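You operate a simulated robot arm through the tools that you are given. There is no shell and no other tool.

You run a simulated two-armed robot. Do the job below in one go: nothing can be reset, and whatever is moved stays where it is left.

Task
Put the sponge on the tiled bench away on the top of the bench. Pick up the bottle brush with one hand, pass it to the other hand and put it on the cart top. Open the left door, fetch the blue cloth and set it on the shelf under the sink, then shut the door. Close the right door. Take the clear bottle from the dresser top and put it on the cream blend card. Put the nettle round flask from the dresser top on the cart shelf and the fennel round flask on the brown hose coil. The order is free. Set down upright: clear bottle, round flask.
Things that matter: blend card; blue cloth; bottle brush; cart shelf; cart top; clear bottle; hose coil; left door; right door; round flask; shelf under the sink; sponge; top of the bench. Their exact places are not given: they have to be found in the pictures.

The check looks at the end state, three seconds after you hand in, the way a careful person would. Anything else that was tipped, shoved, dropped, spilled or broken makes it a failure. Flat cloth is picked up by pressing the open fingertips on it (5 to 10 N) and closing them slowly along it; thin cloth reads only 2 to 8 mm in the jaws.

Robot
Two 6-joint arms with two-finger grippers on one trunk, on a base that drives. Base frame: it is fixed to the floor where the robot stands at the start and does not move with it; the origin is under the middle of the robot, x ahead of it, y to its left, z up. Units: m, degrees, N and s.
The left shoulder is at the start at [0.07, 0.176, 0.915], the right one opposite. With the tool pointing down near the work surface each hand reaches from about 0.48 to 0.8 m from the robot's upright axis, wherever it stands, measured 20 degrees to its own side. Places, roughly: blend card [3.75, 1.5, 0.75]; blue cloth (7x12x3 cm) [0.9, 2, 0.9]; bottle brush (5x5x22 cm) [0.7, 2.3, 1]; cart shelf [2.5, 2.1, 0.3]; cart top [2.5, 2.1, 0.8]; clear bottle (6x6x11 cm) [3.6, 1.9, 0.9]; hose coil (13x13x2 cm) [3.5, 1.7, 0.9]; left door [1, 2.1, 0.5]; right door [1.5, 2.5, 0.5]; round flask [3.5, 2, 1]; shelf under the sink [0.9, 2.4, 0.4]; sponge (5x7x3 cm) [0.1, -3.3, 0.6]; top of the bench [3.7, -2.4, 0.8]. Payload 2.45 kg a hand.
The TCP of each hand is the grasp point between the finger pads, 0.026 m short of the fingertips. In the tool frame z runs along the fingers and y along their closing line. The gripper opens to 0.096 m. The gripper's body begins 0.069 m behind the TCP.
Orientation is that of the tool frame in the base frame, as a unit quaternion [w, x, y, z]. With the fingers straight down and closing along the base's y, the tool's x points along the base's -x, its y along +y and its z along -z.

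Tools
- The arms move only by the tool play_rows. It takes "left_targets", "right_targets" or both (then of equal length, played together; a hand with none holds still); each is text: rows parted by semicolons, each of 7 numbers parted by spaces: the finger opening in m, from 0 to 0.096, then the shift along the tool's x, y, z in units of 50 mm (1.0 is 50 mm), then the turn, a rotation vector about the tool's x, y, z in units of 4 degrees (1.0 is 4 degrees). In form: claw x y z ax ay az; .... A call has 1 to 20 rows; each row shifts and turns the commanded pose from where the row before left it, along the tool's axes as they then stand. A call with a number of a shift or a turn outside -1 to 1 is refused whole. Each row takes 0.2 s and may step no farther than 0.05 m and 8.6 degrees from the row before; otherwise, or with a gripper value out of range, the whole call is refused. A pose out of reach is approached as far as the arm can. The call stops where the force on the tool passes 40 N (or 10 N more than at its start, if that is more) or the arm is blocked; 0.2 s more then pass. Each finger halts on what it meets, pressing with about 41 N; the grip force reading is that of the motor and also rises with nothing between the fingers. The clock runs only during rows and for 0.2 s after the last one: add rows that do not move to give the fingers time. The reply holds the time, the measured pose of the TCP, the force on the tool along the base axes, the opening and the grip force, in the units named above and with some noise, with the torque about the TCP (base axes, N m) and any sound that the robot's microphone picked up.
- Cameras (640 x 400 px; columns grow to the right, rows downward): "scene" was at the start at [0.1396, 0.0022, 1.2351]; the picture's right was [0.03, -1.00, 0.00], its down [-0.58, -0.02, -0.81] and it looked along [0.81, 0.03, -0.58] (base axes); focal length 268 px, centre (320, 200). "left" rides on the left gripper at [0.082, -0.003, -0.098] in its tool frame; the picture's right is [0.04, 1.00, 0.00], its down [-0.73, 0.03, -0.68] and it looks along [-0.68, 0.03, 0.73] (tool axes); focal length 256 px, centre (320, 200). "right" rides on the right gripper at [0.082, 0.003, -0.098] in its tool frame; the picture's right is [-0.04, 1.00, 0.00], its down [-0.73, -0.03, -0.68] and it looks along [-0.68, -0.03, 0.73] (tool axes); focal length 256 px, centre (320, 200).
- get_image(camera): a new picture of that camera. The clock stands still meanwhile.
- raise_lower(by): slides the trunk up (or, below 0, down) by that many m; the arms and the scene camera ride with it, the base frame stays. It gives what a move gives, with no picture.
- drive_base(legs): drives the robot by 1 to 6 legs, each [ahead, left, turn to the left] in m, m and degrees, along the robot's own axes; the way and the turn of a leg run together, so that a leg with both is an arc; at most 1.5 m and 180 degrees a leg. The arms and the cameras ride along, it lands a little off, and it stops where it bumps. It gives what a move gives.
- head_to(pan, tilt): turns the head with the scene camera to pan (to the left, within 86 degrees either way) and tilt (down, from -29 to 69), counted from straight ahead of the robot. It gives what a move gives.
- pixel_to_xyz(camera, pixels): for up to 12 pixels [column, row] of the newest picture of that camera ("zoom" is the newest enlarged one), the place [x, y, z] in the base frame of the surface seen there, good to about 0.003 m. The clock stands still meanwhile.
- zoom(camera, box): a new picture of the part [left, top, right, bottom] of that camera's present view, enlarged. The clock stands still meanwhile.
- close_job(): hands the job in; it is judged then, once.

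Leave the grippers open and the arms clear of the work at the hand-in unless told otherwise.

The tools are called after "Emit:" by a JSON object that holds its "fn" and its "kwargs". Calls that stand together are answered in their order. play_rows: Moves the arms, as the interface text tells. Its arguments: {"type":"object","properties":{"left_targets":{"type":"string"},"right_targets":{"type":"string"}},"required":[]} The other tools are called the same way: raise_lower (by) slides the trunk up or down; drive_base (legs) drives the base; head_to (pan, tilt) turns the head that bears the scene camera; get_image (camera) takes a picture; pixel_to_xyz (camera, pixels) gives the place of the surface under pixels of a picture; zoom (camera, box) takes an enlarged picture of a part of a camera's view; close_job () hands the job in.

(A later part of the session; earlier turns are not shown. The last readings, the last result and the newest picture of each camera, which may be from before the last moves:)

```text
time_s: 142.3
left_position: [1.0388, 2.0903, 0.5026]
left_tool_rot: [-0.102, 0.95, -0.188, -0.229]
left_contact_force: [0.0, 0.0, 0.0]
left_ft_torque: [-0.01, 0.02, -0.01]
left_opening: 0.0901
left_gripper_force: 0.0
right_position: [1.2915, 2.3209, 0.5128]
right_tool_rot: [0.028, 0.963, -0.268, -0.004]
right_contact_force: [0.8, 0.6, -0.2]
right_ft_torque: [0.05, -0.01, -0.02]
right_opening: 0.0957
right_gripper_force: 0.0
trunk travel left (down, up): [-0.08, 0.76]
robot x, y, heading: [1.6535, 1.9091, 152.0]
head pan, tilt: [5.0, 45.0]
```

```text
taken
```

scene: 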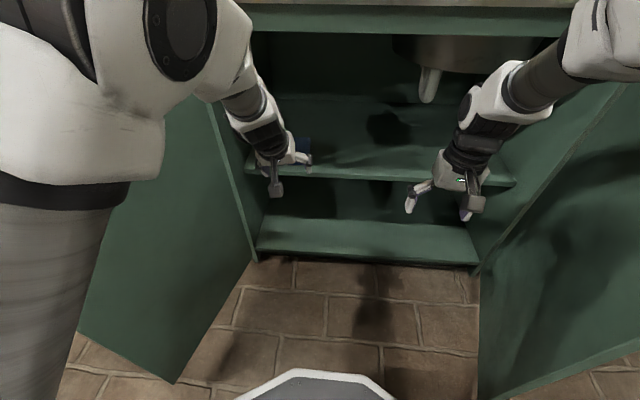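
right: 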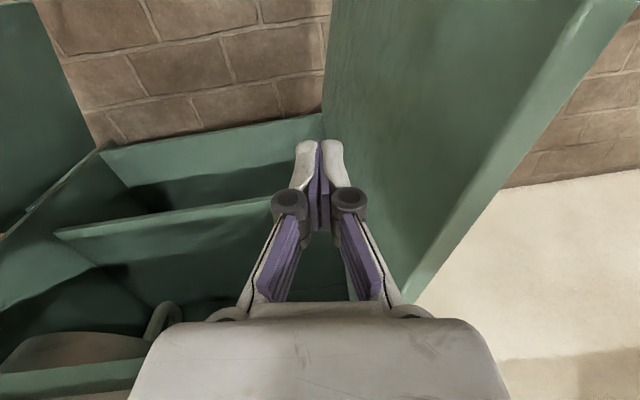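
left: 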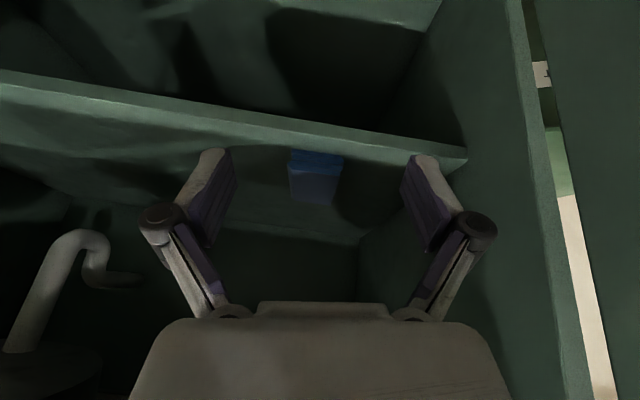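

The cloth is on the shelf and my hand is out. Now I'll back away, raise the trunk so the hands clear the door tops, and look around.

Emit:
{"fn": "drive_base", "kwargs": {"legs": [[-0.18, 0.0, 0]]}}

Emit:
{"fn": "raise_lower", "kwargs": {"by": 0.42}}

Emit:
{"fn": "head_to", "kwargs": {"pan": 10, "tilt": 40}}

Emit:
{"fn": "get_image", "kwargs": {"camera": "scene"}}

```text
time_s: 143.8
left_position: [1.1975, 2.007, 0.5087]
left_tool_rot: [-0.103, 0.949, -0.188, -0.233]
left_contact_force: [0.9, 0.6, 0.4]
left_ft_torque: [-0.01, 0.03, 0.03]
left_opening: 0.0901
left_gripper_force: 0.0
right_position: [1.4505, 2.2357, 0.5124]
right_tool_rot: [0.028, 0.963, -0.269, -0.005]
right_contact_force: [0.2, 0.4, -0.2]
right_ft_torque: [-0.01, 0.02, 0.0]
right_opening: 0.0961
right_gripper_force: 0.0
trunk travel left (down, up): [-0.08, 0.76]
robot x, y, heading: [1.8105, 1.8263, 151.7]
head pan, tilt: [5.0, 45.0]
```

```text
refused: 0.42 is not a number from -0.4 to 0.4
```

```text
time_s: 144.4
left_position: [1.195, 2.0045, 0.508]
left_tool_rot: [-0.104, 0.95, -0.186, -0.231]
left_contact_force: [-0.5, 0.2, 0.2]
left_ft_torque: [-0.01, 0.0, -0.01]
left_opening: 0.0901
left_gripper_force: 0.0
right_position: [1.4509, 2.236, 0.5137]
right_tool_rot: [0.028, 0.963, -0.269, -0.006]
right_contact_force: [0.0, 0.0, 0.4]
right_ft_torque: [-0.03, 0.01, -0.02]
right_opening: 0.0962
right_gripper_force: 0.0
trunk travel left (down, up): [-0.08, 0.76]
robot x, y, heading: [1.8099, 1.8279, 151.9]
head pan, tilt: [10.0, 40.0]
```

```text
taken
```

scene: 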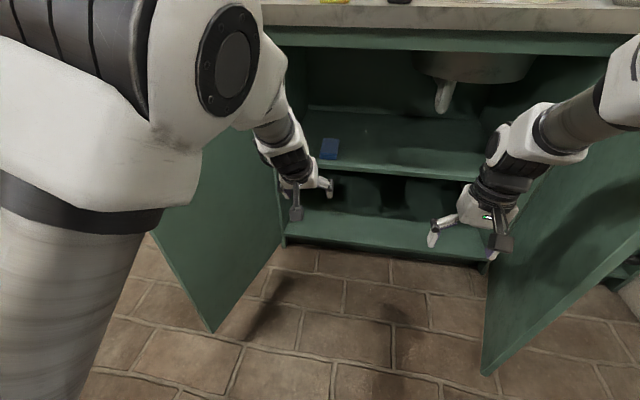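

The blue cloth is visible lying flat on the shelf at (328,148). I'll raise the trunk 40 cm (the allowed maximum per step), then drive left and back so the left hand passes over the door to its outer side.

Emit:
{"fn": "raise_lower", "kwargs": {"by": 0.4}}

Emit:
{"fn": "drive_base", "kwargs": {"legs": [[-0.1, 0.32, 0]]}}

Emit:
{"fn": "head_to", "kwargs": {"pan": 5, "tilt": 40}}

Emit:
{"fn": "get_image", "kwargs": {"camera": "scene"}}

```text
time_s: 148.3
left_position: [1.1959, 2.0052, 0.9071]
left_tool_rot: [-0.104, 0.949, -0.186, -0.231]
left_contact_force: [0.8, -0.2, 0.0]
left_ft_torque: [-0.01, -0.02, 0.02]
left_opening: 0.09
left_gripper_force: 0.0
right_position: [1.4506, 2.2356, 0.9126]
right_tool_rot: [0.029, 0.963, -0.267, -0.005]
right_contact_force: [0.0, 0.4, 0.7]
right_ft_torque: [-0.02, -0.03, 0.02]
right_opening: 0.096
right_gripper_force: 0.1
trunk travel left (down, up): [-0.48, 0.36]
robot x, y, heading: [1.8119, 1.823, 152.2]
head pan, tilt: [10.0, 40.0]
```

```text
time_s: 150.5
left_position: [1.1339, 1.6681, 0.9078]
left_tool_rot: [-0.105, 0.949, -0.187, -0.23]
left_contact_force: [-0.8, -1.0, 0.0]
left_ft_torque: [0.02, 0.04, 0.04]
left_opening: 0.0899
left_gripper_force: 0.1
right_position: [1.389, 1.9001, 0.9133]
right_tool_rot: [0.029, 0.963, -0.269, -0.005]
right_contact_force: [0.1, -1.1, -0.2]
right_ft_torque: [0.03, 0.05, 0.03]
right_opening: 0.096
right_gripper_force: 0.0
trunk travel left (down, up): [-0.48, 0.36]
robot x, y, heading: [1.7489, 1.4923, 151.7]
head pan, tilt: [10.0, 40.0]
```

```text
time_s: 151.2
left_position: [1.1322, 1.6694, 0.908]
left_tool_rot: [-0.106, 0.949, -0.186, -0.231]
left_contact_force: [-0.5, 0.2, -0.2]
left_ft_torque: [0.02, 0.0, 0.01]
left_opening: 0.0899
left_gripper_force: 0.1
right_position: [1.3893, 1.8982, 0.9121]
right_tool_rot: [0.029, 0.963, -0.27, -0.005]
right_contact_force: [0.3, 1.0, -0.5]
right_ft_torque: [-0.01, 0.02, -0.02]
right_opening: 0.0959
right_gripper_force: 0.2
trunk travel left (down, up): [-0.48, 0.36]
robot x, y, heading: [1.7461, 1.4852, 151.7]
head pan, tilt: [5.0, 40.0]
```

```text
taken
```

scene: 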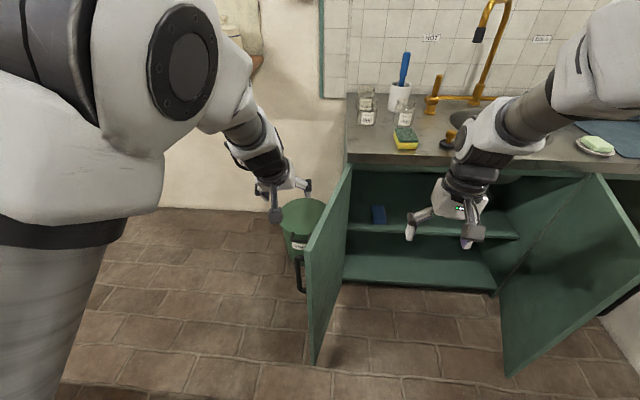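

The left hand is outside the left door. I'll close its fingers, raise the right hand 25 cm (so it stays above the door's sweep), shift the base left 5 cm, then lower the trunk 25 cm.

Emit:
{"fn": "drive_base", "kwargs": {"legs": [[0, 0.05, 0]]}}

Emit:
{"fn": "play_rows", "kwargs": {"left_targets": "0.05 0 0 0 0 0 0; 0 0 0 0 0 0 0; 0 0 0 0 0 0 0; 0 0 0 0 0 0 0; 0 0 0 0 0 0 0; 0 0 0 0 0 0 0", "right_targets": "0.096 0 0 -0.9 0 0 0; 0.096 0 0 -0.9 0 0 0; 0.096 0 0 -0.9 0 0 0; 0.096 0 0 -0.9 0 0 0; 0.096 0 0 -0.9 0 0 0; 0.096 0 0 0 0 0 0"}}

Emit:
{"fn": "raise_lower", "kwargs": {"by": -0.25}}

Emit:
{"fn": "get_image", "kwargs": {"camera": "scene"}}

Emit:
{"fn": "get_image", "kwargs": {"camera": "left"}}

```text
time_s: 152.1
left_position: [1.1105, 1.6237, 0.9074]
left_tool_rot: [-0.107, 0.949, -0.187, -0.231]
left_contact_force: [0.5, -0.6, -0.7]
left_ft_torque: [0.04, 0.0, -0.01]
left_opening: 0.0899
left_gripper_force: 0.0
right_position: [1.3656, 1.8547, 0.9131]
right_tool_rot: [0.027, 0.963, -0.268, -0.005]
right_contact_force: [-0.4, -0.2, -1.0]
right_ft_torque: [0.02, -0.04, 0.01]
right_opening: 0.096
right_gripper_force: 0.0
trunk travel left (down, up): [-0.48, 0.36]
robot x, y, heading: [1.7203, 1.4481, 152.0]
head pan, tilt: [5.0, 40.0]
```

```text
time_s: 153.5
left_position: [1.1093, 1.6254, 0.9089]
left_tool_rot: [-0.106, 0.949, -0.187, -0.23]
left_contact_force: [-0.1, -0.7, -0.2]
left_ft_torque: [-0.03, 0.0, 0.0]
left_opening: 0.0
left_gripper_force: 29.0
right_position: [1.3722, 1.8706, 1.1389]
right_tool_rot: [0.029, 0.963, -0.269, -0.005]
right_contact_force: [0.4, -0.3, 0.1]
right_ft_torque: [-0.03, -0.02, 0.04]
right_opening: 0.0959
right_gripper_force: 0.0
trunk travel left (down, up): [-0.48, 0.36]
robot x, y, heading: [1.726, 1.446, 151.9]
head pan, tilt: [5.0, 40.0]
```

```text
time_s: 156.1
left_position: [1.1113, 1.6249, 0.6588]
left_tool_rot: [-0.106, 0.949, -0.185, -0.231]
left_contact_force: [0.1, -0.5, -0.3]
left_ft_torque: [0.01, 0.01, -0.01]
left_opening: 0.0
left_gripper_force: 28.2
right_position: [1.3717, 1.8698, 0.8893]
right_tool_rot: [0.029, 0.963, -0.268, -0.006]
right_contact_force: [-0.4, 0.3, 0.4]
right_ft_torque: [0.03, 0.02, 0.0]
right_opening: 0.0961
right_gripper_force: 0.0
trunk travel left (down, up): [-0.23, 0.61]
robot x, y, heading: [1.723, 1.4449, 152.1]
head pan, tilt: [5.0, 40.0]
```

```text
taken
```

scene: 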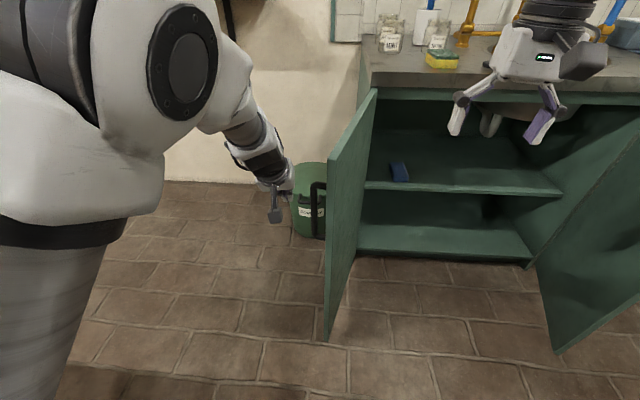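

```text
taken
```

left: 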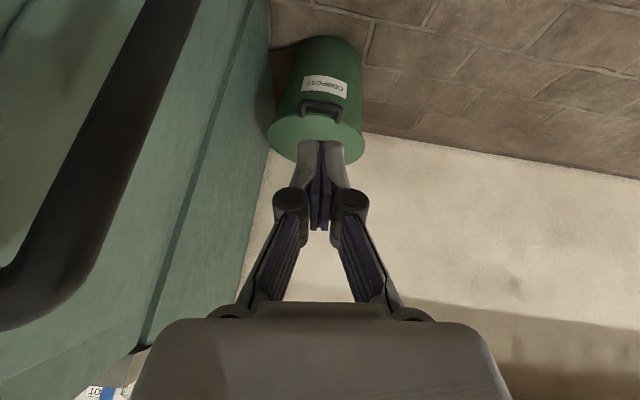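

The hand is outside the door beside its handle. I'll push the door closed by driving right along the arc in small steps.

Emit:
{"fn": "drive_base", "kwargs": {"legs": [[-0.005, -0.05, 0], [-0.01, -0.05, 0], [-0.01, -0.05, 0]]}}

Emit:
{"fn": "get_image", "kwargs": {"camera": "scene"}}

```text
time_s: 158.1
left_position: [1.2031, 1.7463, 0.6574]
left_tool_rot: [-0.105, 0.949, -0.185, -0.23]
left_contact_force: [-0.2, -0.1, 0.2]
left_ft_torque: [-0.02, 0.01, 0.01]
left_opening: 0.0
left_gripper_force: 28.6
right_position: [1.4665, 1.9917, 0.8901]
right_tool_rot: [0.029, 0.963, -0.268, -0.005]
right_contact_force: [0.3, 1.1, -0.1]
right_ft_torque: [0.01, 0.02, -0.01]
right_opening: 0.0959
right_gripper_force: 0.1
trunk travel left (down, up): [-0.23, 0.61]
robot x, y, heading: [1.8185, 1.5663, 152.0]
head pan, tilt: [5.0, 40.0]
```

```text
taken
```

scene: 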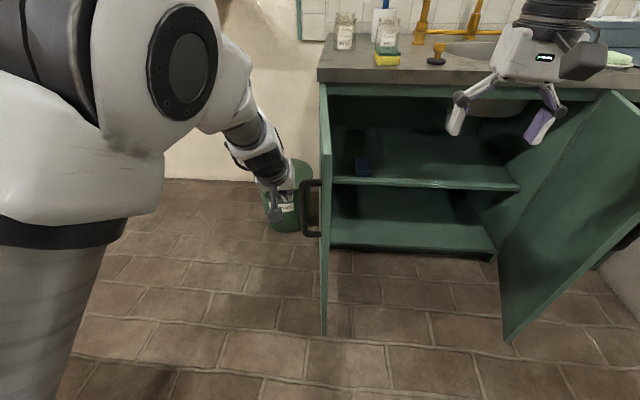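

The door follows smoothly. I'll continue along the arc.

Emit:
{"fn": "drive_base", "kwargs": {"legs": [[0.02, -0.07, 0], [0.01, -0.05, 0], [0.01, -0.05, 0], [0.025, -0.046, 0]]}}

Emit:
{"fn": "get_image", "kwargs": {"camera": "scene"}}

```text
time_s: 160.7
left_position: [1.2446, 1.964, 0.6577]
left_tool_rot: [-0.105, 0.949, -0.185, -0.231]
left_contact_force: [-0.4, 1.0, 0.4]
left_ft_torque: [-0.02, -0.02, -0.01]
left_opening: 0.0
left_gripper_force: 28.7
right_position: [1.5075, 2.2107, 0.8888]
right_tool_rot: [0.03, 0.963, -0.269, -0.005]
right_contact_force: [-0.4, -0.2, -0.5]
right_ft_torque: [0.0, 0.01, 0.01]
right_opening: 0.0959
right_gripper_force: 0.0
trunk travel left (down, up): [-0.23, 0.61]
robot x, y, heading: [1.8616, 1.7831, 151.9]
head pan, tilt: [5.0, 40.0]
```

```text
taken
```

scene: 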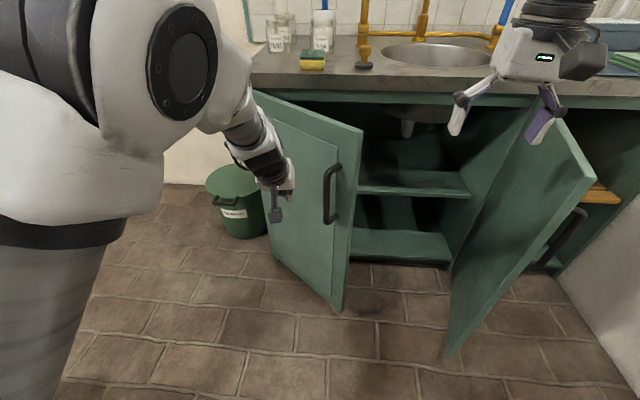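

The door is about half closed. I'm getting nearer to the cart handle behind on the right, so from here I'll push mostly forward.

Emit:
{"fn": "drive_base", "kwargs": {"legs": [[0.06, -0.03, 0], [0.06, -0.03, 0]]}}

Emit:
{"fn": "get_image", "kwargs": {"camera": "scene"}}

```text
time_s: 162.3
left_position: [1.1664, 2.0734, 0.6579]
left_tool_rot: [-0.106, 0.95, -0.185, -0.23]
left_contact_force: [-1.2, 0.9, -0.7]
left_ft_torque: [-0.02, -0.04, 0.01]
left_opening: 0.0001
left_gripper_force: 28.4
right_position: [1.4279, 2.3198, 0.888]
right_tool_rot: [0.029, 0.963, -0.267, -0.004]
right_contact_force: [-0.1, 0.8, -0.4]
right_ft_torque: [-0.03, -0.02, -0.01]
right_opening: 0.0961
right_gripper_force: 0.1
trunk travel left (down, up): [-0.23, 0.61]
robot x, y, heading: [1.7788, 1.895, 152.1]
head pan, tilt: [5.0, 40.0]
```

```text
taken
```

scene: 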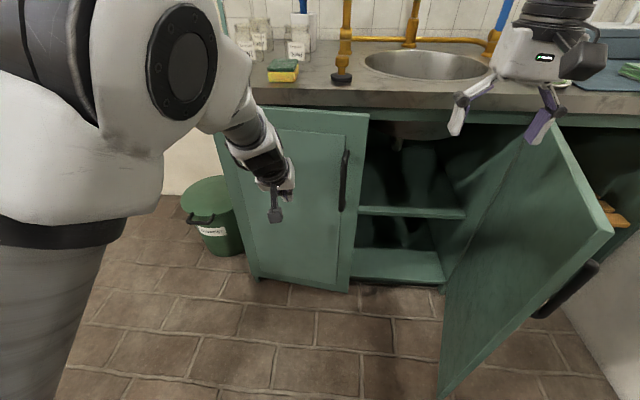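

Emit:
{"fn": "drive_base", "kwargs": {"legs": [[0.04, -0.02, 0]]}}

Emit:
{"fn": "drive_base", "kwargs": {"legs": [[0.03, 0.0, 0]]}}

Emit:
{"fn": "get_image", "kwargs": {"camera": "scene"}}

```text
time_s: 163.2
left_position: [1.1401, 2.1104, 0.6581]
left_tool_rot: [-0.106, 0.95, -0.184, -0.23]
left_contact_force: [-0.8, 0.3, -0.4]
left_ft_torque: [-0.02, -0.01, 0.02]
left_opening: 0.0
left_gripper_force: 28.3
right_position: [1.4006, 2.3568, 0.8886]
right_tool_rot: [0.029, 0.963, -0.267, -0.004]
right_contact_force: [-0.9, 0.2, -0.1]
right_ft_torque: [-0.03, -0.02, -0.01]
right_opening: 0.096
right_gripper_force: 0.0
trunk travel left (down, up): [-0.23, 0.61]
robot x, y, heading: [1.756, 1.9314, 152.0]
head pan, tilt: [5.0, 40.0]
```

```text
time_s: 164.0
left_position: [1.1127, 2.1223, 0.6588]
left_tool_rot: [-0.106, 0.95, -0.183, -0.23]
left_contact_force: [-0.3, -0.4, 0.5]
left_ft_torque: [0.0, 0.0, -0.03]
left_opening: 0.0
left_gripper_force: 29.2
right_position: [1.3743, 2.3699, 0.8881]
right_tool_rot: [0.029, 0.963, -0.267, -0.004]
right_contact_force: [0.1, 0.7, -0.4]
right_ft_torque: [-0.02, -0.01, -0.02]
right_opening: 0.0961
right_gripper_force: 0.1
trunk travel left (down, up): [-0.23, 0.61]
robot x, y, heading: [1.7296, 1.9459, 152.1]
head pan, tilt: [5.0, 40.0]
```

```text
taken
```

scene: 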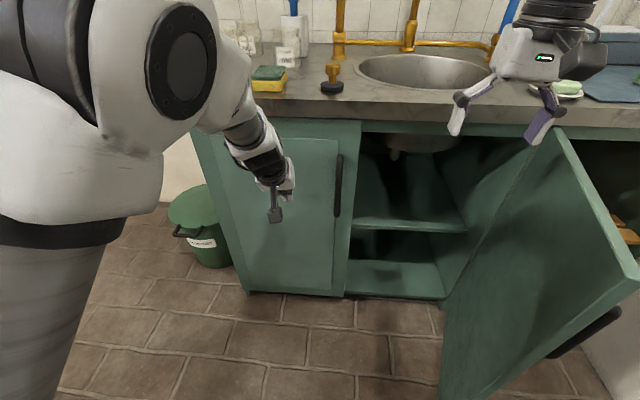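

Emit:
{"fn": "pixel_to_xyz", "kwargs": {"camera": "scene", "pixels": [[340, 185], [320, 200], [350, 140], [352, 230], [230, 180], [250, 290]]}}

```text
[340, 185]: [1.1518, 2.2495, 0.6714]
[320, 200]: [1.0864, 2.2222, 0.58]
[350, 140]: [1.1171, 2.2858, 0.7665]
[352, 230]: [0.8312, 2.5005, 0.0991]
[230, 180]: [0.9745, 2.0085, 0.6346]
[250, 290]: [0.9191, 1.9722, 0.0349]
```

By measurement the door looks flush (face at v≈-0.062, same as at the start). I'll press lightly on it with the arm to make sure.

Emit:
{"fn": "play_rows", "kwargs": {"left_targets": "0 -0.27 0 0.14 0 0 0; 0 -0.27 0 0.14 0 0 0; 0 -0.18 0 0.093 0 0 0; 0 -0.09 0 0.046 0 0 0; 0 -0.09 0 0.046 0 0 0; 0 -0.09 0 0.046 0 0 0; 0 -0.09 0 0.046 0 0 0"}}

```text
time_s: 165.5
left_position: [1.0669, 2.1417, 0.6593]
left_tool_rot: [-0.104, 0.951, -0.184, -0.226]
left_contact_force: [16.7, -6.4, 10.1]
left_ft_torque: [0.07, -0.1, -0.2]
left_opening: 0.0
left_gripper_force: 28.5
right_position: [1.3776, 2.3688, 0.8902]
right_tool_rot: [0.029, 0.963, -0.266, -0.006]
right_contact_force: [0.7, 0.0, -0.8]
right_ft_torque: [0.01, 0.02, -0.01]
right_opening: 0.0959
right_gripper_force: 0.0
trunk travel left (down, up): [-0.23, 0.61]
robot x, y, heading: [1.7289, 1.9414, 152.0]
head pan, tilt: [5.0, 40.0]
stopped in row 7 (left hand): the force on the tool passed its limit at 45 N (the readings are from after the stop); the commanded pose is now the measured one
```

The door stops firmly (45 N), so the left door is shut. Next the right door: I'll draw the left hand back, close the right fingers and move them over the right door to its outer side. First the left hand retreats while the right fingers close.

Emit:
{"fn": "play_rows", "kwargs": {"left_targets": "0 0.7 0 -0.37 0 0 0; 0 0.7 0 -0.37 0 0 0; 0 0.4 0 -0.2 0 0 0; 0 0 0 0 0 0 0", "right_targets": "0.05 0 0 -0.3 0 0 0; 0 0.4 0 0 0 0 0; 0 0.6 0 0 0 0 0; 0 0.4 0 0 0 0 0"}}

Emit:
{"fn": "drive_base", "kwargs": {"legs": [[0, -0.08, 0]]}}

Emit:
{"fn": "head_to", "kwargs": {"pan": -20, "tilt": 45}}

Emit:
{"fn": "get_image", "kwargs": {"camera": "scene"}}

Emit:
{"fn": "get_image", "kwargs": {"camera": "right"}}

```text
time_s: 166.5
left_position: [1.1522, 2.098, 0.6585]
left_tool_rot: [-0.12, 0.953, -0.17, -0.22]
left_contact_force: [-0.3, 0.4, 0.2]
left_ft_torque: [0.04, 0.01, -0.02]
left_opening: 0.0
left_gripper_force: 28.3
right_position: [1.4027, 2.353, 0.9033]
right_tool_rot: [0.029, 0.964, -0.266, -0.004]
right_contact_force: [-0.4, 0.4, -0.9]
right_ft_torque: [0.0, 0.0, 0.0]
right_opening: 0.0001
right_gripper_force: 28.3
right hand out of reach, approached as far as the arm can: row 3, 4
trunk travel left (down, up): [-0.23, 0.61]
robot x, y, heading: [1.7296, 1.947, 152.1]
head pan, tilt: [5.0, 40.0]
```

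```text
time_s: 167.6
left_position: [1.1898, 2.1692, 0.6618]
left_tool_rot: [-0.12, 0.952, -0.17, -0.222]
left_contact_force: [0.0, 1.0, -0.3]
left_ft_torque: [-0.03, 0.03, 0.01]
left_opening: 0.0
left_gripper_force: 29.2
right_position: [1.4409, 2.4236, 0.902]
right_tool_rot: [0.029, 0.963, -0.268, -0.004]
right_contact_force: [1.5, 0.1, 0.0]
right_ft_torque: [-0.05, 0.03, -0.02]
right_opening: 0.0
right_gripper_force: 28.3
trunk travel left (down, up): [-0.23, 0.61]
robot x, y, heading: [1.768, 2.0163, 152.0]
head pan, tilt: [5.0, 40.0]
```

```text
time_s: 168.5
left_position: [1.1879, 2.1685, 0.662]
left_tool_rot: [-0.122, 0.953, -0.168, -0.222]
left_contact_force: [-0.3, 0.5, -0.2]
left_ft_torque: [0.0, 0.0, -0.01]
left_opening: 0.0
left_gripper_force: 28.4
right_position: [1.4408, 2.4228, 0.9031]
right_tool_rot: [0.029, 0.963, -0.267, -0.004]
right_contact_force: [-0.2, 0.0, 0.2]
right_ft_torque: [0.01, 0.04, 0.02]
right_opening: 0.0
right_gripper_force: 28.9
trunk travel left (down, up): [-0.23, 0.61]
robot x, y, heading: [1.7679, 2.0153, 152.2]
head pan, tilt: [-20.0, 45.0]
```

```text
taken
```

scene: 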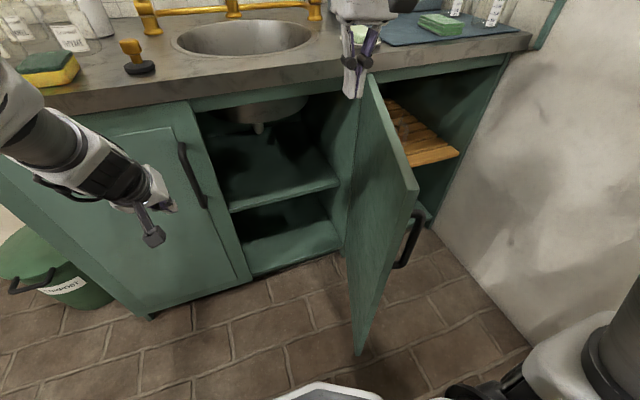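

```text
taken
```

right: 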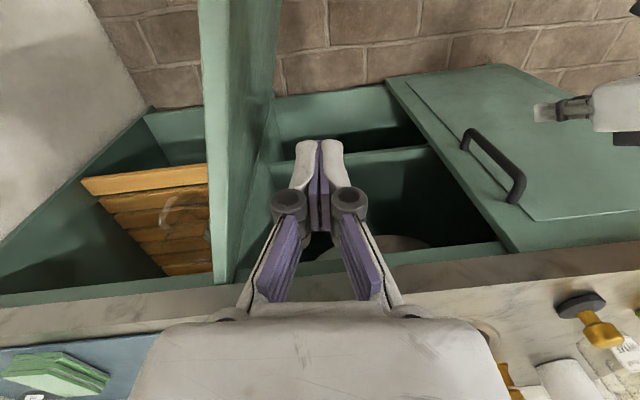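

The left door is clearly shut. The right door is just left of the fingers in the hand view. I'll measure its top edge.

Emit:
{"fn": "pixel_to_xyz", "kwargs": {"camera": "right", "pixels": [[212, 20], [212, 100], [220, 200], [228, 270], [250, 60], [265, 100], [60, 320], [150, 290]]}}

Emit:
{"fn": "pixel_to_xyz", "kwargs": {"camera": "scene", "pixels": [[412, 185], [415, 230], [398, 265], [370, 350], [375, 85], [515, 330], [470, 380]]}}

```text
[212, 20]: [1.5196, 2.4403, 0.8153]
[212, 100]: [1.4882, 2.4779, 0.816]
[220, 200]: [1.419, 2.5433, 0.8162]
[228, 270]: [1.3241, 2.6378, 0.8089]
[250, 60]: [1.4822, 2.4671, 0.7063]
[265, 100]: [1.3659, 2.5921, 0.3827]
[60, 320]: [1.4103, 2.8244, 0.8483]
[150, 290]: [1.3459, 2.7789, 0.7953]
```

```text
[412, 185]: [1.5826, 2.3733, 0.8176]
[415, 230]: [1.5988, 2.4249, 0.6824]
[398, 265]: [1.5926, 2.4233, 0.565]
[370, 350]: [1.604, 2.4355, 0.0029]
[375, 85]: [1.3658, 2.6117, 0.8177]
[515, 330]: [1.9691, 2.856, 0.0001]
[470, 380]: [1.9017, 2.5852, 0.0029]
```

The door's top is at z≈0.816. I'll nudge the base back 4 cm, move the right hand right 12 cm over the door to its outer side, and lower it.

Emit:
{"fn": "drive_base", "kwargs": {"legs": [[-0.04, 0, 0]]}}

Emit:
{"fn": "play_rows", "kwargs": {"right_targets": "0 0 -0.8 0 0 0 0; 0 0 -0.8 0 0 0 0; 0 0 -0.8 0 0 0 0; 0 0 0 0 0 0 0"}}

Emit:
{"fn": "get_image", "kwargs": {"camera": "right"}}

```text
time_s: 169.3
left_position: [1.2237, 2.1485, 0.6636]
left_tool_rot: [-0.122, 0.953, -0.168, -0.222]
left_contact_force: [0.8, -0.3, 0.6]
left_ft_torque: [0.0, 0.04, -0.02]
left_opening: 0.0
left_gripper_force: 28.7
right_position: [1.4755, 2.4031, 0.904]
right_tool_rot: [0.029, 0.964, -0.266, -0.004]
right_contact_force: [-0.8, 0.2, 0.7]
right_ft_torque: [0.05, 0.04, -0.02]
right_opening: 0.0001
right_gripper_force: 28.6
trunk travel left (down, up): [-0.23, 0.61]
robot x, y, heading: [1.8037, 1.9966, 152.2]
head pan, tilt: [-20.0, 45.0]
```

```text
time_s: 170.3
left_position: [1.222, 2.149, 0.6623]
left_tool_rot: [-0.124, 0.952, -0.169, -0.221]
left_contact_force: [1.2, -0.3, -0.1]
left_ft_torque: [0.0, -0.03, 0.03]
left_opening: 0.0001
left_gripper_force: 28.8
right_position: [1.5336, 2.5106, 0.8974]
right_tool_rot: [0.029, 0.964, -0.266, -0.004]
right_contact_force: [0.0, 0.5, 0.6]
right_ft_torque: [0.0, 0.02, 0.01]
right_opening: 0.0
right_gripper_force: 27.9
right hand out of reach, approached as far as the arm can: row 2
trunk travel left (down, up): [-0.23, 0.61]
robot x, y, heading: [1.807, 1.9963, 152.3]
head pan, tilt: [-20.0, 45.0]
```

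```text
taken
```

right: 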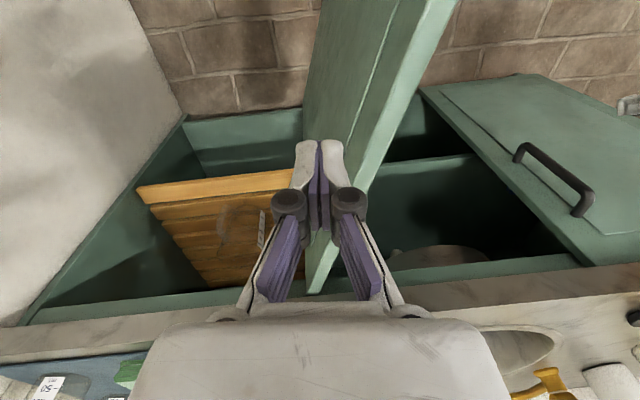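

The fingers are outside the right door, 3 cm off its face. I'll lower 10 cm so the tips are below the door top.

Emit:
{"fn": "play_rows", "kwargs": {"right_targets": "0 0 0 0.7 0 0 0; 0 0 0 0.7 0 0 0; 0 0 0 0.6 0 0 0; 0 0 0 0 0 0 0"}}

Emit:
{"fn": "get_image", "kwargs": {"camera": "right"}}

```text
time_s: 171.3
left_position: [1.2236, 2.1494, 0.663]
left_tool_rot: [-0.123, 0.953, -0.168, -0.222]
left_contact_force: [-0.1, -0.2, 0.2]
left_ft_torque: [0.02, 0.02, 0.0]
left_opening: 0.0
left_gripper_force: 28.6
right_position: [1.5309, 2.5019, 0.7979]
right_tool_rot: [0.029, 0.964, -0.266, -0.004]
right_contact_force: [-0.7, 0.5, 0.5]
right_ft_torque: [0.01, 0.0, 0.01]
right_opening: 0.0001
right_gripper_force: 28.2
trunk travel left (down, up): [-0.23, 0.61]
robot x, y, heading: [1.7989, 1.9973, 151.9]
head pan, tilt: [-20.0, 45.0]
```

```text
taken
```

right: 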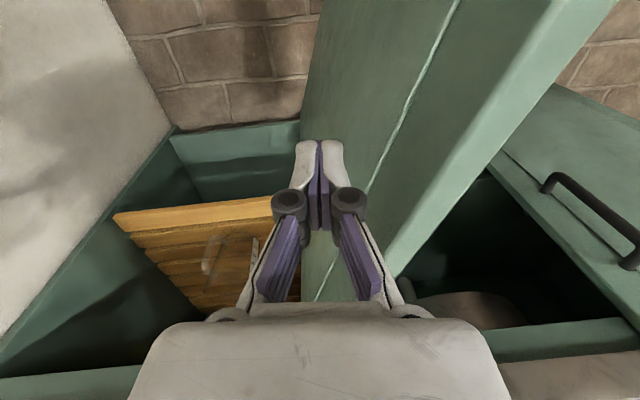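

Now I'll push the right door closed with the arm, left and forward along its arc.

Emit:
{"fn": "play_rows", "kwargs": {"right_targets": "0 -0.16 0.36 0 0 0 0; 0 -0.16 0.36 0 0 0 0; 0 -0.16 0.36 0 0 0 0; 0 -0.16 0.36 0 0 0 0; 0 -0.16 0.36 0 0 0 0; 0 -0.16 0.36 0 0 0 0; 0 -0.28 0.3 0 0 0 0; 0 -0.28 0.3 0 0 0 0; 0 -0.28 0.3 0 0 0 0; 0 -0.28 0.3 0 0 0 0; 0 -0.27 0.15 0 0 0 0; 0 -0.27 0.15 0 0 0 0"}}

Emit:
{"fn": "get_image", "kwargs": {"camera": "right"}}

Emit:
{"fn": "get_image", "kwargs": {"camera": "scene"}}

```text
time_s: 173.9
left_position: [1.2231, 2.1491, 0.662]
left_tool_rot: [-0.122, 0.953, -0.167, -0.221]
left_contact_force: [-0.4, 0.5, 0.5]
left_ft_torque: [0.01, 0.01, 0.0]
left_opening: 0.0001
left_gripper_force: 28.6
right_position: [1.3262, 2.4143, 0.8046]
right_tool_rot: [0.029, 0.963, -0.267, -0.003]
right_contact_force: [-0.1, -0.2, 0.4]
right_ft_torque: [0.02, -0.02, 0.0]
right_opening: 0.0002
right_gripper_force: 28.3
trunk travel left (down, up): [-0.23, 0.61]
robot x, y, heading: [1.8019, 1.9992, 152.6]
head pan, tilt: [-20.0, 45.0]
```

```text
taken
```

right: 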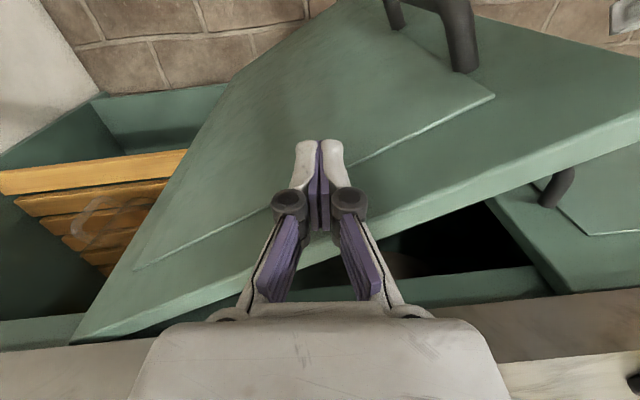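

```text
taken
```

scene: 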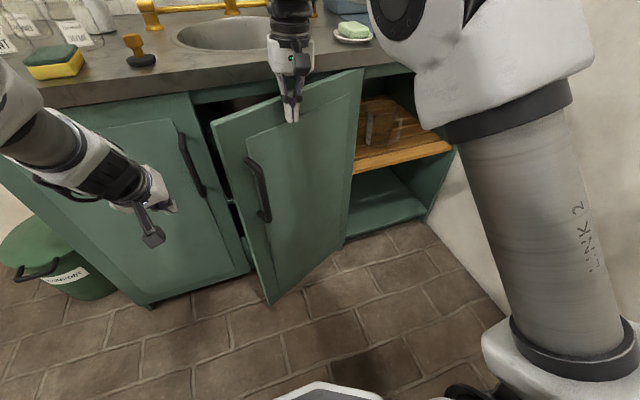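

The right door is nearly closed. I'll keep pushing forward gently until it stops.

Emit:
{"fn": "play_rows", "kwargs": {"right_targets": "0 -0.25 0.1 0 0 0 0; 0 -0.25 0.08 0 0 0 0; 0 -0.25 0.05 0 0 0 0; 0 -0.2 0.03 0 0 0 0; 0 -0.15 0.02 0 0 0 0; 0 -0.12 0 0 0 0 0; 0 -0.1 0 0 0 0 0; 0 -0.1 0 0 0 0 0; 0 -0.1 0 0 0 0 0"}}

Emit:
{"fn": "get_image", "kwargs": {"camera": "right"}}

Emit:
{"fn": "get_image", "kwargs": {"camera": "scene"}}

```text
time_s: 175.9
left_position: [1.2232, 2.149, 0.6628]
left_tool_rot: [-0.122, 0.953, -0.167, -0.221]
left_contact_force: [0.4, -0.2, 0.1]
left_ft_torque: [-0.03, 0.0, 0.02]
left_opening: 0.0001
left_gripper_force: 28.8
right_position: [1.2539, 2.4411, 0.8068]
right_tool_rot: [0.029, 0.964, -0.266, -0.004]
right_contact_force: [-0.1, -0.2, -0.8]
right_ft_torque: [0.04, 0.0, 0.01]
right_opening: 0.0
right_gripper_force: 28.6
trunk travel left (down, up): [-0.23, 0.61]
robot x, y, heading: [1.8013, 1.9951, 152.1]
head pan, tilt: [-20.0, 45.0]
```

```text
taken
```

right: 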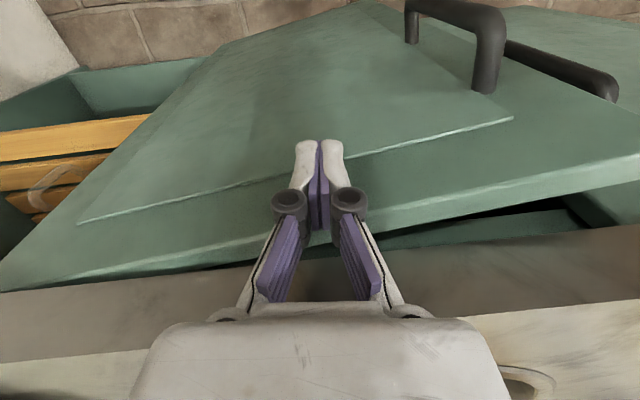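

```text
taken
```

scene: 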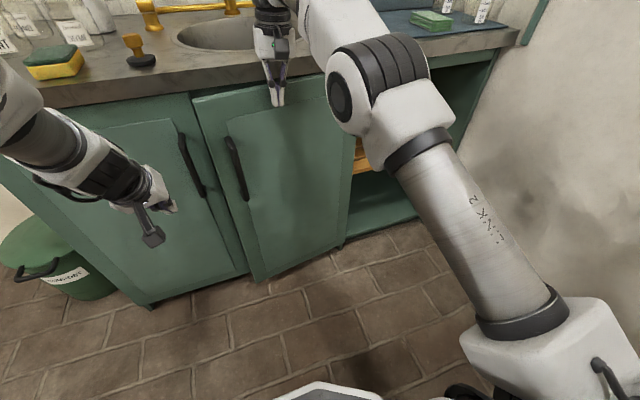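

The door is within a few degrees of closed. I'll measure the remaining gap and how far the counter edge overhangs.

Emit:
{"fn": "pixel_to_xyz", "kwargs": {"camera": "right", "pixels": [[100, 320], [560, 280], [60, 275], [250, 240], [450, 210], [620, 165], [440, 180], [560, 225]]}}

Emit:
{"fn": "pixel_to_xyz", "kwargs": {"camera": "scene", "pixels": [[210, 130], [225, 200], [250, 260], [150, 100], [175, 95], [330, 150], [120, 200]]}}

```text
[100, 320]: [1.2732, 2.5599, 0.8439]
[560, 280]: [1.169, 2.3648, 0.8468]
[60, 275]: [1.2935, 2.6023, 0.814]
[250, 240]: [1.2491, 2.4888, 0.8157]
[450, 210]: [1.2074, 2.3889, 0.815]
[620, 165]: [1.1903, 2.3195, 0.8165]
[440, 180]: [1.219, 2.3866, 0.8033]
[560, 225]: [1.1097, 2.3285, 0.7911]
```

```text
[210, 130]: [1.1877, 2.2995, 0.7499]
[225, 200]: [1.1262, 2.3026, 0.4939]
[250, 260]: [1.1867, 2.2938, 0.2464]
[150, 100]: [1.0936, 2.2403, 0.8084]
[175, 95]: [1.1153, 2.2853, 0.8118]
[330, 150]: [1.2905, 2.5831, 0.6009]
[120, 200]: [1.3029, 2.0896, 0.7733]
```

The gap left at the free edge is about 5 cm. The counter overhang stops the vertical fingers, so I'll finish with the pitched left hand lower down. First I'll raise the right hand, then turn the base right about 16° so the left hand faces the right door.

Emit:
{"fn": "play_rows", "kwargs": {"right_targets": "0 0.3 0 0 0 0 0; 0 0 0 -0.8 0 0 0; 0 0 0 -0.8 0 0 0; 0 0 0 -0.8 0 0 0; 0 0 0 0 0 0 0"}}

Emit:
{"fn": "drive_base", "kwargs": {"legs": [[0, -0.03, -16]]}}

Emit:
{"fn": "head_to", "kwargs": {"pan": 0, "tilt": 45}}

Emit:
{"fn": "get_image", "kwargs": {"camera": "scene"}}

```text
time_s: 177.2
left_position: [1.2226, 2.1488, 0.6622]
left_tool_rot: [-0.123, 0.953, -0.168, -0.222]
left_contact_force: [-0.4, 0.1, 0.8]
left_ft_torque: [0.05, -0.02, 0.03]
left_opening: 0.0
left_gripper_force: 28.4
right_position: [1.2936, 2.4347, 0.8932]
right_tool_rot: [0.028, 0.963, -0.268, -0.004]
right_contact_force: [0.0, 0.6, 0.2]
right_ft_torque: [-0.05, 0.0, 0.0]
right_opening: 0.0001
right_gripper_force: 28.7
right hand out of reach, approached as far as the arm can: row 3, 4
trunk travel left (down, up): [-0.23, 0.61]
robot x, y, heading: [1.8018, 1.9968, 152.1]
head pan, tilt: [-20.0, 45.0]
```

```text
time_s: 178.5
left_position: [1.3045, 2.3264, 0.6627]
left_tool_rot: [-0.152, 0.92, -0.298, -0.204]
left_contact_force: [-0.1, 0.0, 0.3]
left_ft_torque: [0.0, 0.04, 0.02]
left_opening: 0.0001
left_gripper_force: 28.3
right_position: [1.4503, 2.5824, 0.8924]
right_tool_rot: [0.029, 0.917, -0.397, -0.008]
right_contact_force: [0.6, -0.5, 0.3]
right_ft_torque: [-0.02, 0.01, 0.02]
right_opening: 0.0
right_gripper_force: 28.4
trunk travel left (down, up): [-0.23, 0.61]
robot x, y, heading: [1.8193, 2.0164, 136.2]
head pan, tilt: [-20.0, 45.0]
```

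```text
time_s: 179.3
left_position: [1.3034, 2.3258, 0.6627]
left_tool_rot: [-0.152, 0.921, -0.296, -0.203]
left_contact_force: [0.3, -0.7, 0.4]
left_ft_torque: [-0.03, 0.0, 0.0]
left_opening: 0.0
left_gripper_force: 28.2
right_position: [1.45, 2.583, 0.8919]
right_tool_rot: [0.028, 0.917, -0.397, -0.008]
right_contact_force: [-0.4, -1.0, -0.5]
right_ft_torque: [0.0, 0.01, 0.0]
right_opening: 0.0001
right_gripper_force: 27.7
trunk travel left (down, up): [-0.23, 0.61]
robot x, y, heading: [1.8157, 2.0199, 136.6]
head pan, tilt: [0.0, 45.0]
```

```text
taken
```

scene: 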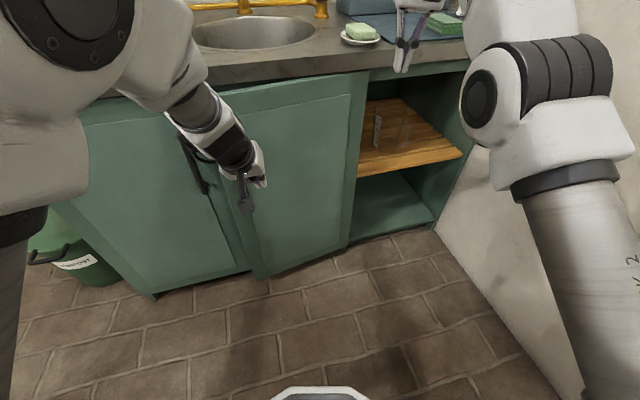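

The left hand now faces the right door near its free edge. I'll raise the trunk 6 cm so the right hand clears the counter, then drive forward 8 cm and press with the arm.

Emit:
{"fn": "raise_lower", "kwargs": {"by": 0.06}}

Emit:
{"fn": "drive_base", "kwargs": {"legs": [[0.075, 0, 0]]}}

Emit:
{"fn": "play_rows", "kwargs": {"left_targets": "0 -0.18 0 0.09 0 0 0; 0 -0.18 0 0.09 0 0 0; 0 -0.18 0 0.09 0 0 0; 0 -0.18 0 0.09 0 0 0; 0 -0.18 0 0.09 0 0 0; 0 -0.13 0 0.07 0 0 0; 0 -0.1 0 0.05 0 0 0; 0 -0.1 0 0.05 0 0 0; 0 -0.1 0 0.05 0 0 0"}}

Emit:
{"fn": "get_image", "kwargs": {"camera": "scene"}}

```text
time_s: 180.3
left_position: [1.3045, 2.326, 0.7223]
left_tool_rot: [-0.153, 0.92, -0.298, -0.202]
left_contact_force: [-0.3, -0.7, -0.3]
left_ft_torque: [0.0, 0.02, -0.01]
left_opening: 0.0003
left_gripper_force: 28.4
right_position: [1.4486, 2.5815, 0.9529]
right_tool_rot: [0.029, 0.917, -0.397, -0.007]
right_contact_force: [-0.7, 0.7, 0.0]
right_ft_torque: [0.02, 0.01, -0.01]
right_opening: 0.0001
right_gripper_force: 28.6
trunk travel left (down, up): [-0.29, 0.55]
robot x, y, heading: [1.8209, 2.0199, 136.3]
head pan, tilt: [0.0, 45.0]
```

```text
time_s: 181.3
left_position: [1.2501, 2.3784, 0.7202]
left_tool_rot: [-0.152, 0.921, -0.297, -0.201]
left_contact_force: [-0.7, 0.0, 0.7]
left_ft_torque: [-0.04, 0.0, 0.01]
left_opening: 0.0
left_gripper_force: 28.0
right_position: [1.3968, 2.6341, 0.9501]
right_tool_rot: [0.028, 0.917, -0.397, -0.008]
right_contact_force: [-0.3, -0.1, -0.4]
right_ft_torque: [-0.01, -0.03, -0.01]
right_opening: 0.0
right_gripper_force: 28.6
trunk travel left (down, up): [-0.29, 0.55]
robot x, y, heading: [1.7645, 2.071, 136.4]
head pan, tilt: [0.0, 45.0]
```

```text
time_s: 183.0
left_position: [1.2067, 2.4125, 0.7228]
left_tool_rot: [-0.15, 0.922, -0.298, -0.196]
left_contact_force: [15.7, -10.3, 10.4]
left_ft_torque: [-0.11, -0.07, 0.09]
left_opening: 0.0002
left_gripper_force: 28.6
right_position: [1.3992, 2.6314, 0.9542]
right_tool_rot: [0.028, 0.918, -0.397, -0.011]
right_contact_force: [0.2, -0.1, 0.3]
right_ft_torque: [0.01, 0.02, -0.03]
right_opening: 0.0
right_gripper_force: 28.5
trunk travel left (down, up): [-0.29, 0.55]
robot x, y, heading: [1.7718, 2.072, 136.2]
head pan, tilt: [0.0, 45.0]
stopped in row 8 (left hand): the force on the tool passed its limit at 47 N (the readings are from after the stop); the commanded pose is now the measured one
```

```text
taken
```

scene: 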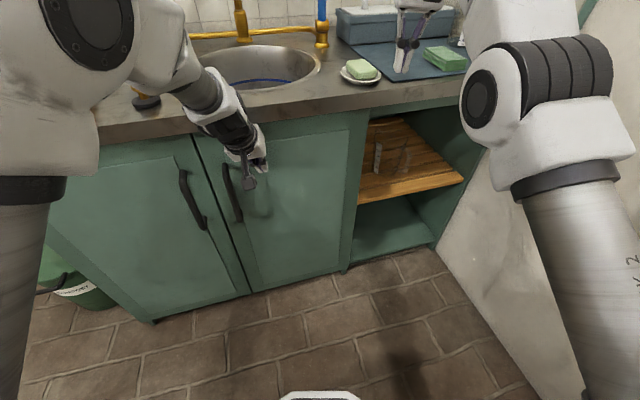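

Both doors look shut, with a firm stop at 47 N. I'll verify the faces' positions.

Emit:
{"fn": "pixel_to_xyz", "kwargs": {"camera": "scene", "pixels": [[210, 170], [222, 250], [290, 200], [185, 160], [150, 230], [235, 200], [240, 270], [330, 240]]}}

```text
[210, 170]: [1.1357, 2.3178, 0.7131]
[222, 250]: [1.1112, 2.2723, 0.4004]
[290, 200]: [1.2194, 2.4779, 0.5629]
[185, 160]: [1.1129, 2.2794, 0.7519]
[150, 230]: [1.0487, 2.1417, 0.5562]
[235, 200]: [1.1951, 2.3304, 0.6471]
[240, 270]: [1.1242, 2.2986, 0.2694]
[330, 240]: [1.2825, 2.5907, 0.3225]
```

All door faces are flush (v≈-0.063), so both doors are closed. Next is the bottle brush. I'll pull the left hand back, back off a little, turn to face the counter, and raise the trunk.

Emit:
{"fn": "play_rows", "kwargs": {"left_targets": "0 0.5 0 -0.25 0 0 0; 0 0.5 0 -0.25 0 0 0; 0 0 0 0 0 0 0"}}

Emit:
{"fn": "drive_base", "kwargs": {"legs": [[-0.08, 0.0, 0], [0.0, 0.12, 16]]}}

Emit:
{"fn": "raise_lower", "kwargs": {"by": 0.3}}

Emit:
{"fn": "head_to", "kwargs": {"pan": 5, "tilt": 30}}

Emit:
{"fn": "get_image", "kwargs": {"camera": "scene"}}

```text
time_s: 183.8
left_position: [1.2464, 2.3782, 0.7217]
left_tool_rot: [-0.15, 0.922, -0.298, -0.196]
left_contact_force: [0.5, -0.1, -0.2]
left_ft_torque: [-0.02, 0.01, 0.0]
left_opening: 0.0
left_gripper_force: 28.1
right_position: [1.3961, 2.6335, 0.9517]
right_tool_rot: [0.028, 0.917, -0.397, -0.007]
right_contact_force: [0.4, 0.8, -0.4]
right_ft_torque: [-0.01, 0.0, 0.04]
right_opening: 0.0
right_gripper_force: 28.5
trunk travel left (down, up): [-0.29, 0.55]
robot x, y, heading: [1.7684, 2.0739, 136.4]
head pan, tilt: [0.0, 45.0]
```

```text
time_s: 185.8
left_position: [1.1692, 2.0701, 0.7199]
left_tool_rot: [-0.123, 0.954, -0.168, -0.216]
left_contact_force: [1.0, -0.6, 0.4]
left_ft_torque: [0.05, -0.07, -0.02]
left_opening: 0.0002
left_gripper_force: 28.8
right_position: [1.2441, 2.3578, 0.9521]
right_tool_rot: [0.027, 0.964, -0.266, -0.004]
right_contact_force: [-0.3, -0.2, -0.3]
right_ft_torque: [0.05, 0.0, -0.02]
right_opening: 0.0
right_gripper_force: 28.4
trunk travel left (down, up): [-0.29, 0.55]
robot x, y, heading: [1.7549, 1.9198, 152.3]
head pan, tilt: [0.0, 45.0]
```

```text
time_s: 188.8
left_position: [1.169, 2.0717, 1.0204]
left_tool_rot: [-0.122, 0.954, -0.168, -0.215]
left_contact_force: [-0.2, 0.2, -0.8]
left_ft_torque: [0.03, -0.02, 0.01]
left_opening: 0.0001
left_gripper_force: 28.8
right_position: [1.2457, 2.3578, 1.2527]
right_tool_rot: [0.028, 0.963, -0.266, -0.004]
right_contact_force: [0.6, 0.1, -1.0]
right_ft_torque: [0.0, 0.01, 0.0]
right_opening: 0.0
right_gripper_force: 28.4
trunk travel left (down, up): [-0.59, 0.25]
robot x, y, heading: [1.7531, 1.919, 152.1]
head pan, tilt: [0.0, 45.0]
```

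```text
time_s: 189.5
left_position: [1.169, 2.0713, 1.0207]
left_tool_rot: [-0.122, 0.954, -0.169, -0.215]
left_contact_force: [-0.3, 0.2, 0.2]
left_ft_torque: [0.0, 0.01, 0.01]
left_opening: 0.0
left_gripper_force: 29.1
right_position: [1.2437, 2.3579, 1.2525]
right_tool_rot: [0.029, 0.963, -0.266, -0.004]
right_contact_force: [-0.3, 0.4, -0.4]
right_ft_torque: [-0.02, -0.02, 0.02]
right_opening: 0.0003
right_gripper_force: 28.5
trunk travel left (down, up): [-0.59, 0.25]
robot x, y, heading: [1.7545, 1.9158, 152.1]
head pan, tilt: [5.0, 30.0]
```

```text
taken
```

scene: 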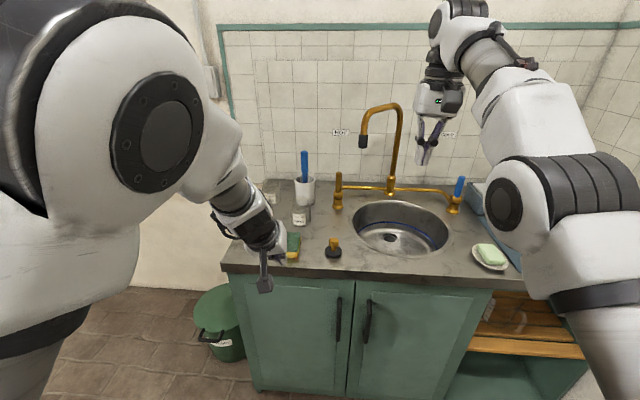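

Both doors are shut in this view as well. The brush with its blue handle stands in the white mug at (304,170). I'll zoom in and measure the brush, mug, jars and faucet.

Emit:
{"fn": "zoom", "kwargs": {"camera": "scene", "box": [240, 90, 480, 260]}}

Emit:
{"fn": "pixel_to_xyz", "kwargs": {"camera": "scene", "pixels": [[304, 153], [304, 165], [304, 178], [304, 192], [338, 175], [390, 185], [398, 115], [363, 108], [362, 143], [300, 215], [272, 195], [298, 180]]}}

```text
2.35 times, centred on (360, 175) of scene
```

zoom: 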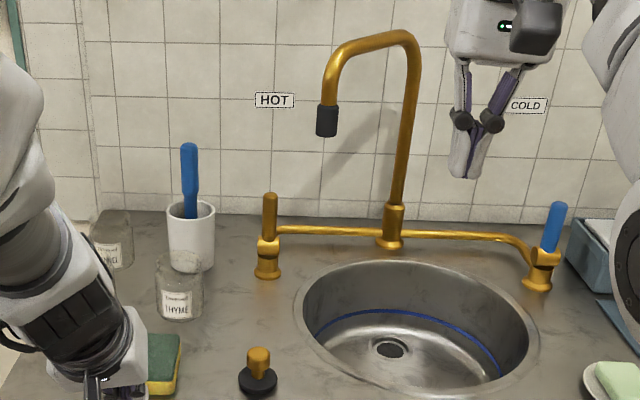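

```text
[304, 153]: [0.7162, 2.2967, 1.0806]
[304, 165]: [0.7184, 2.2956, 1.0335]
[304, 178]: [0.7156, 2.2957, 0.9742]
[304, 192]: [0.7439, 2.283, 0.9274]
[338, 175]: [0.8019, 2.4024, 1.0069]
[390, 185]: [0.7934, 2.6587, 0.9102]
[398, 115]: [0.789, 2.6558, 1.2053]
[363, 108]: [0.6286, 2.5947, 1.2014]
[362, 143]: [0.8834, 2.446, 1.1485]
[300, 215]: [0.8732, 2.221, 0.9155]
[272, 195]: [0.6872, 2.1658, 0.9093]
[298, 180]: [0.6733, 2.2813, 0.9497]
```

The brush handle stands upright at (0.716, 2.296), from the mug rim at z≈0.95 up to 1.085. I'll turn the left tool back to pointing straight down and open it, and draw the right hand back from the faucet.

Emit:
{"fn": "play_rows", "kwargs": {"left_targets": "0.03 0 0 0 -0.275 0.985 0.278; 0.06 0 0 0 -0.275 0.985 0.278; 0.06 0 0 0 -0.275 0.985 0.278; 0.06 0 0 0 -0.275 0.985 0.278; 0.06 0 0 0 -0.275 0.985 0.278; 0.06 0 0 0 -0.275 0.985 0.278; 0.06 0 0 0 -0.275 0.985 0.278; 0.06 0 0 0 0 0 0", "right_targets": "0 0.8 0 0.2 0 0 0; 0 0.8 0 0.2 0 0 0; 0 0.8 0 0.2 0 0 0; 0 0.6 0 0.2 0 0 0; 0 0 0 0 0 0 0; 0 0 0 0 0 0 0; 0 0 0 0 0 0 0; 0 0 0 0 0 0 0"}}

```text
time_s: 191.3
left_position: [1.1688, 2.0715, 1.0202]
left_tool_rot: [0.001, 0.971, -0.241, 0.0]
left_contact_force: [-0.3, 0.3, 0.4]
left_ft_torque: [0.0, 0.0, 0.0]
left_opening: 0.06
left_gripper_force: 0.0
right_position: [1.3721, 2.2756, 1.2124]
right_tool_rot: [0.029, 0.963, -0.266, -0.004]
right_contact_force: [0.2, -0.9, -0.2]
right_ft_torque: [-0.01, -0.01, -0.03]
right_opening: 0.0001
right_gripper_force: 28.3
trunk travel left (down, up): [-0.59, 0.25]
robot x, y, heading: [1.7538, 1.9189, 152.1]
head pan, tilt: [5.0, 30.0]
```

I'll raise the trunk 12 cm so the left fingertips are above the brush top, then drive forward 38 cm to the counter.

Emit:
{"fn": "raise_lower", "kwargs": {"by": 0.13}}

Emit:
{"fn": "drive_base", "kwargs": {"legs": [[0.2, 0.0, 0], [0.18, 0.01, 0]]}}

Emit:
{"fn": "get_image", "kwargs": {"camera": "left"}}

Emit:
{"fn": "get_image", "kwargs": {"camera": "scene"}}

```text
time_s: 192.9
left_position: [1.1683, 2.0712, 1.1518]
left_tool_rot: [0.002, 0.97, -0.242, 0.0]
left_contact_force: [-0.5, 0.1, -0.2]
left_ft_torque: [-0.03, -0.04, 0.01]
left_opening: 0.0602
left_gripper_force: 0.1
right_position: [1.3717, 2.2752, 1.3423]
right_tool_rot: [0.029, 0.963, -0.267, -0.004]
right_contact_force: [0.6, -0.7, -0.2]
right_ft_torque: [-0.01, 0.01, 0.01]
right_opening: 0.0
right_gripper_force: 28.1
trunk travel left (down, up): [-0.72, 0.12]
robot x, y, heading: [1.7506, 1.9178, 152.0]
head pan, tilt: [5.0, 30.0]
```

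```text
time_s: 195.6
left_position: [0.8319, 2.2402, 1.1536]
left_tool_rot: [0.001, 0.971, -0.241, -0.001]
left_contact_force: [0.1, -0.5, 0.7]
left_ft_torque: [0.0, 0.02, -0.04]
left_opening: 0.06
left_gripper_force: 0.1
right_position: [1.0364, 2.4445, 1.3441]
right_tool_rot: [0.029, 0.963, -0.267, -0.006]
right_contact_force: [0.0, -0.3, -0.2]
right_ft_torque: [0.03, 0.02, 0.0]
right_opening: 0.0
right_gripper_force: 27.9
trunk travel left (down, up): [-0.72, 0.12]
robot x, y, heading: [1.4148, 2.0859, 152.5]
head pan, tilt: [5.0, 30.0]
```

```text
taken
```

left: 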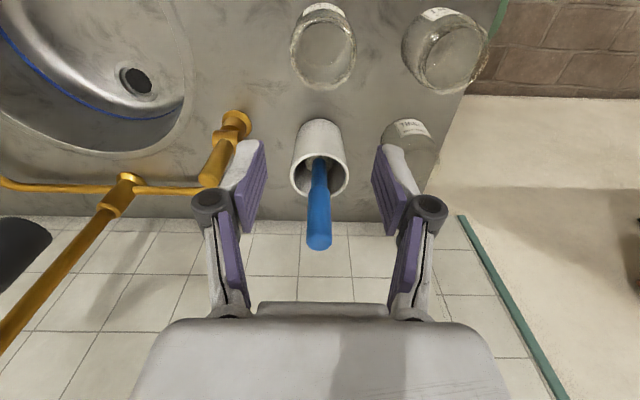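

```text
taken
```

scene: 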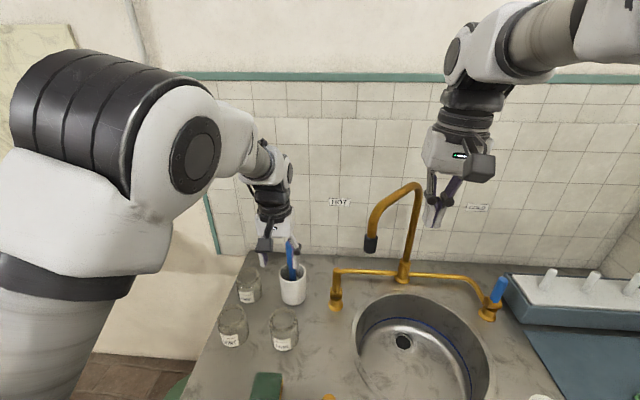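

The brush is straight ahead of the left hand. I'll measure its handle from this camera.

Emit:
{"fn": "pixel_to_xyz", "kwargs": {"camera": "left", "pixels": [[318, 238], [319, 215], [318, 190], [318, 170], [300, 185], [345, 180], [210, 170], [410, 140]]}}

```text
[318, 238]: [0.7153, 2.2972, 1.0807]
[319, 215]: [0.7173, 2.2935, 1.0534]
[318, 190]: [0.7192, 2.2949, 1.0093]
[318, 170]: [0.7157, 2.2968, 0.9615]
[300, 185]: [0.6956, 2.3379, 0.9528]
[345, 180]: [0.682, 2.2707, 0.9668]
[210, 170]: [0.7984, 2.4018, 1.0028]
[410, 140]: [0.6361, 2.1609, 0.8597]
```

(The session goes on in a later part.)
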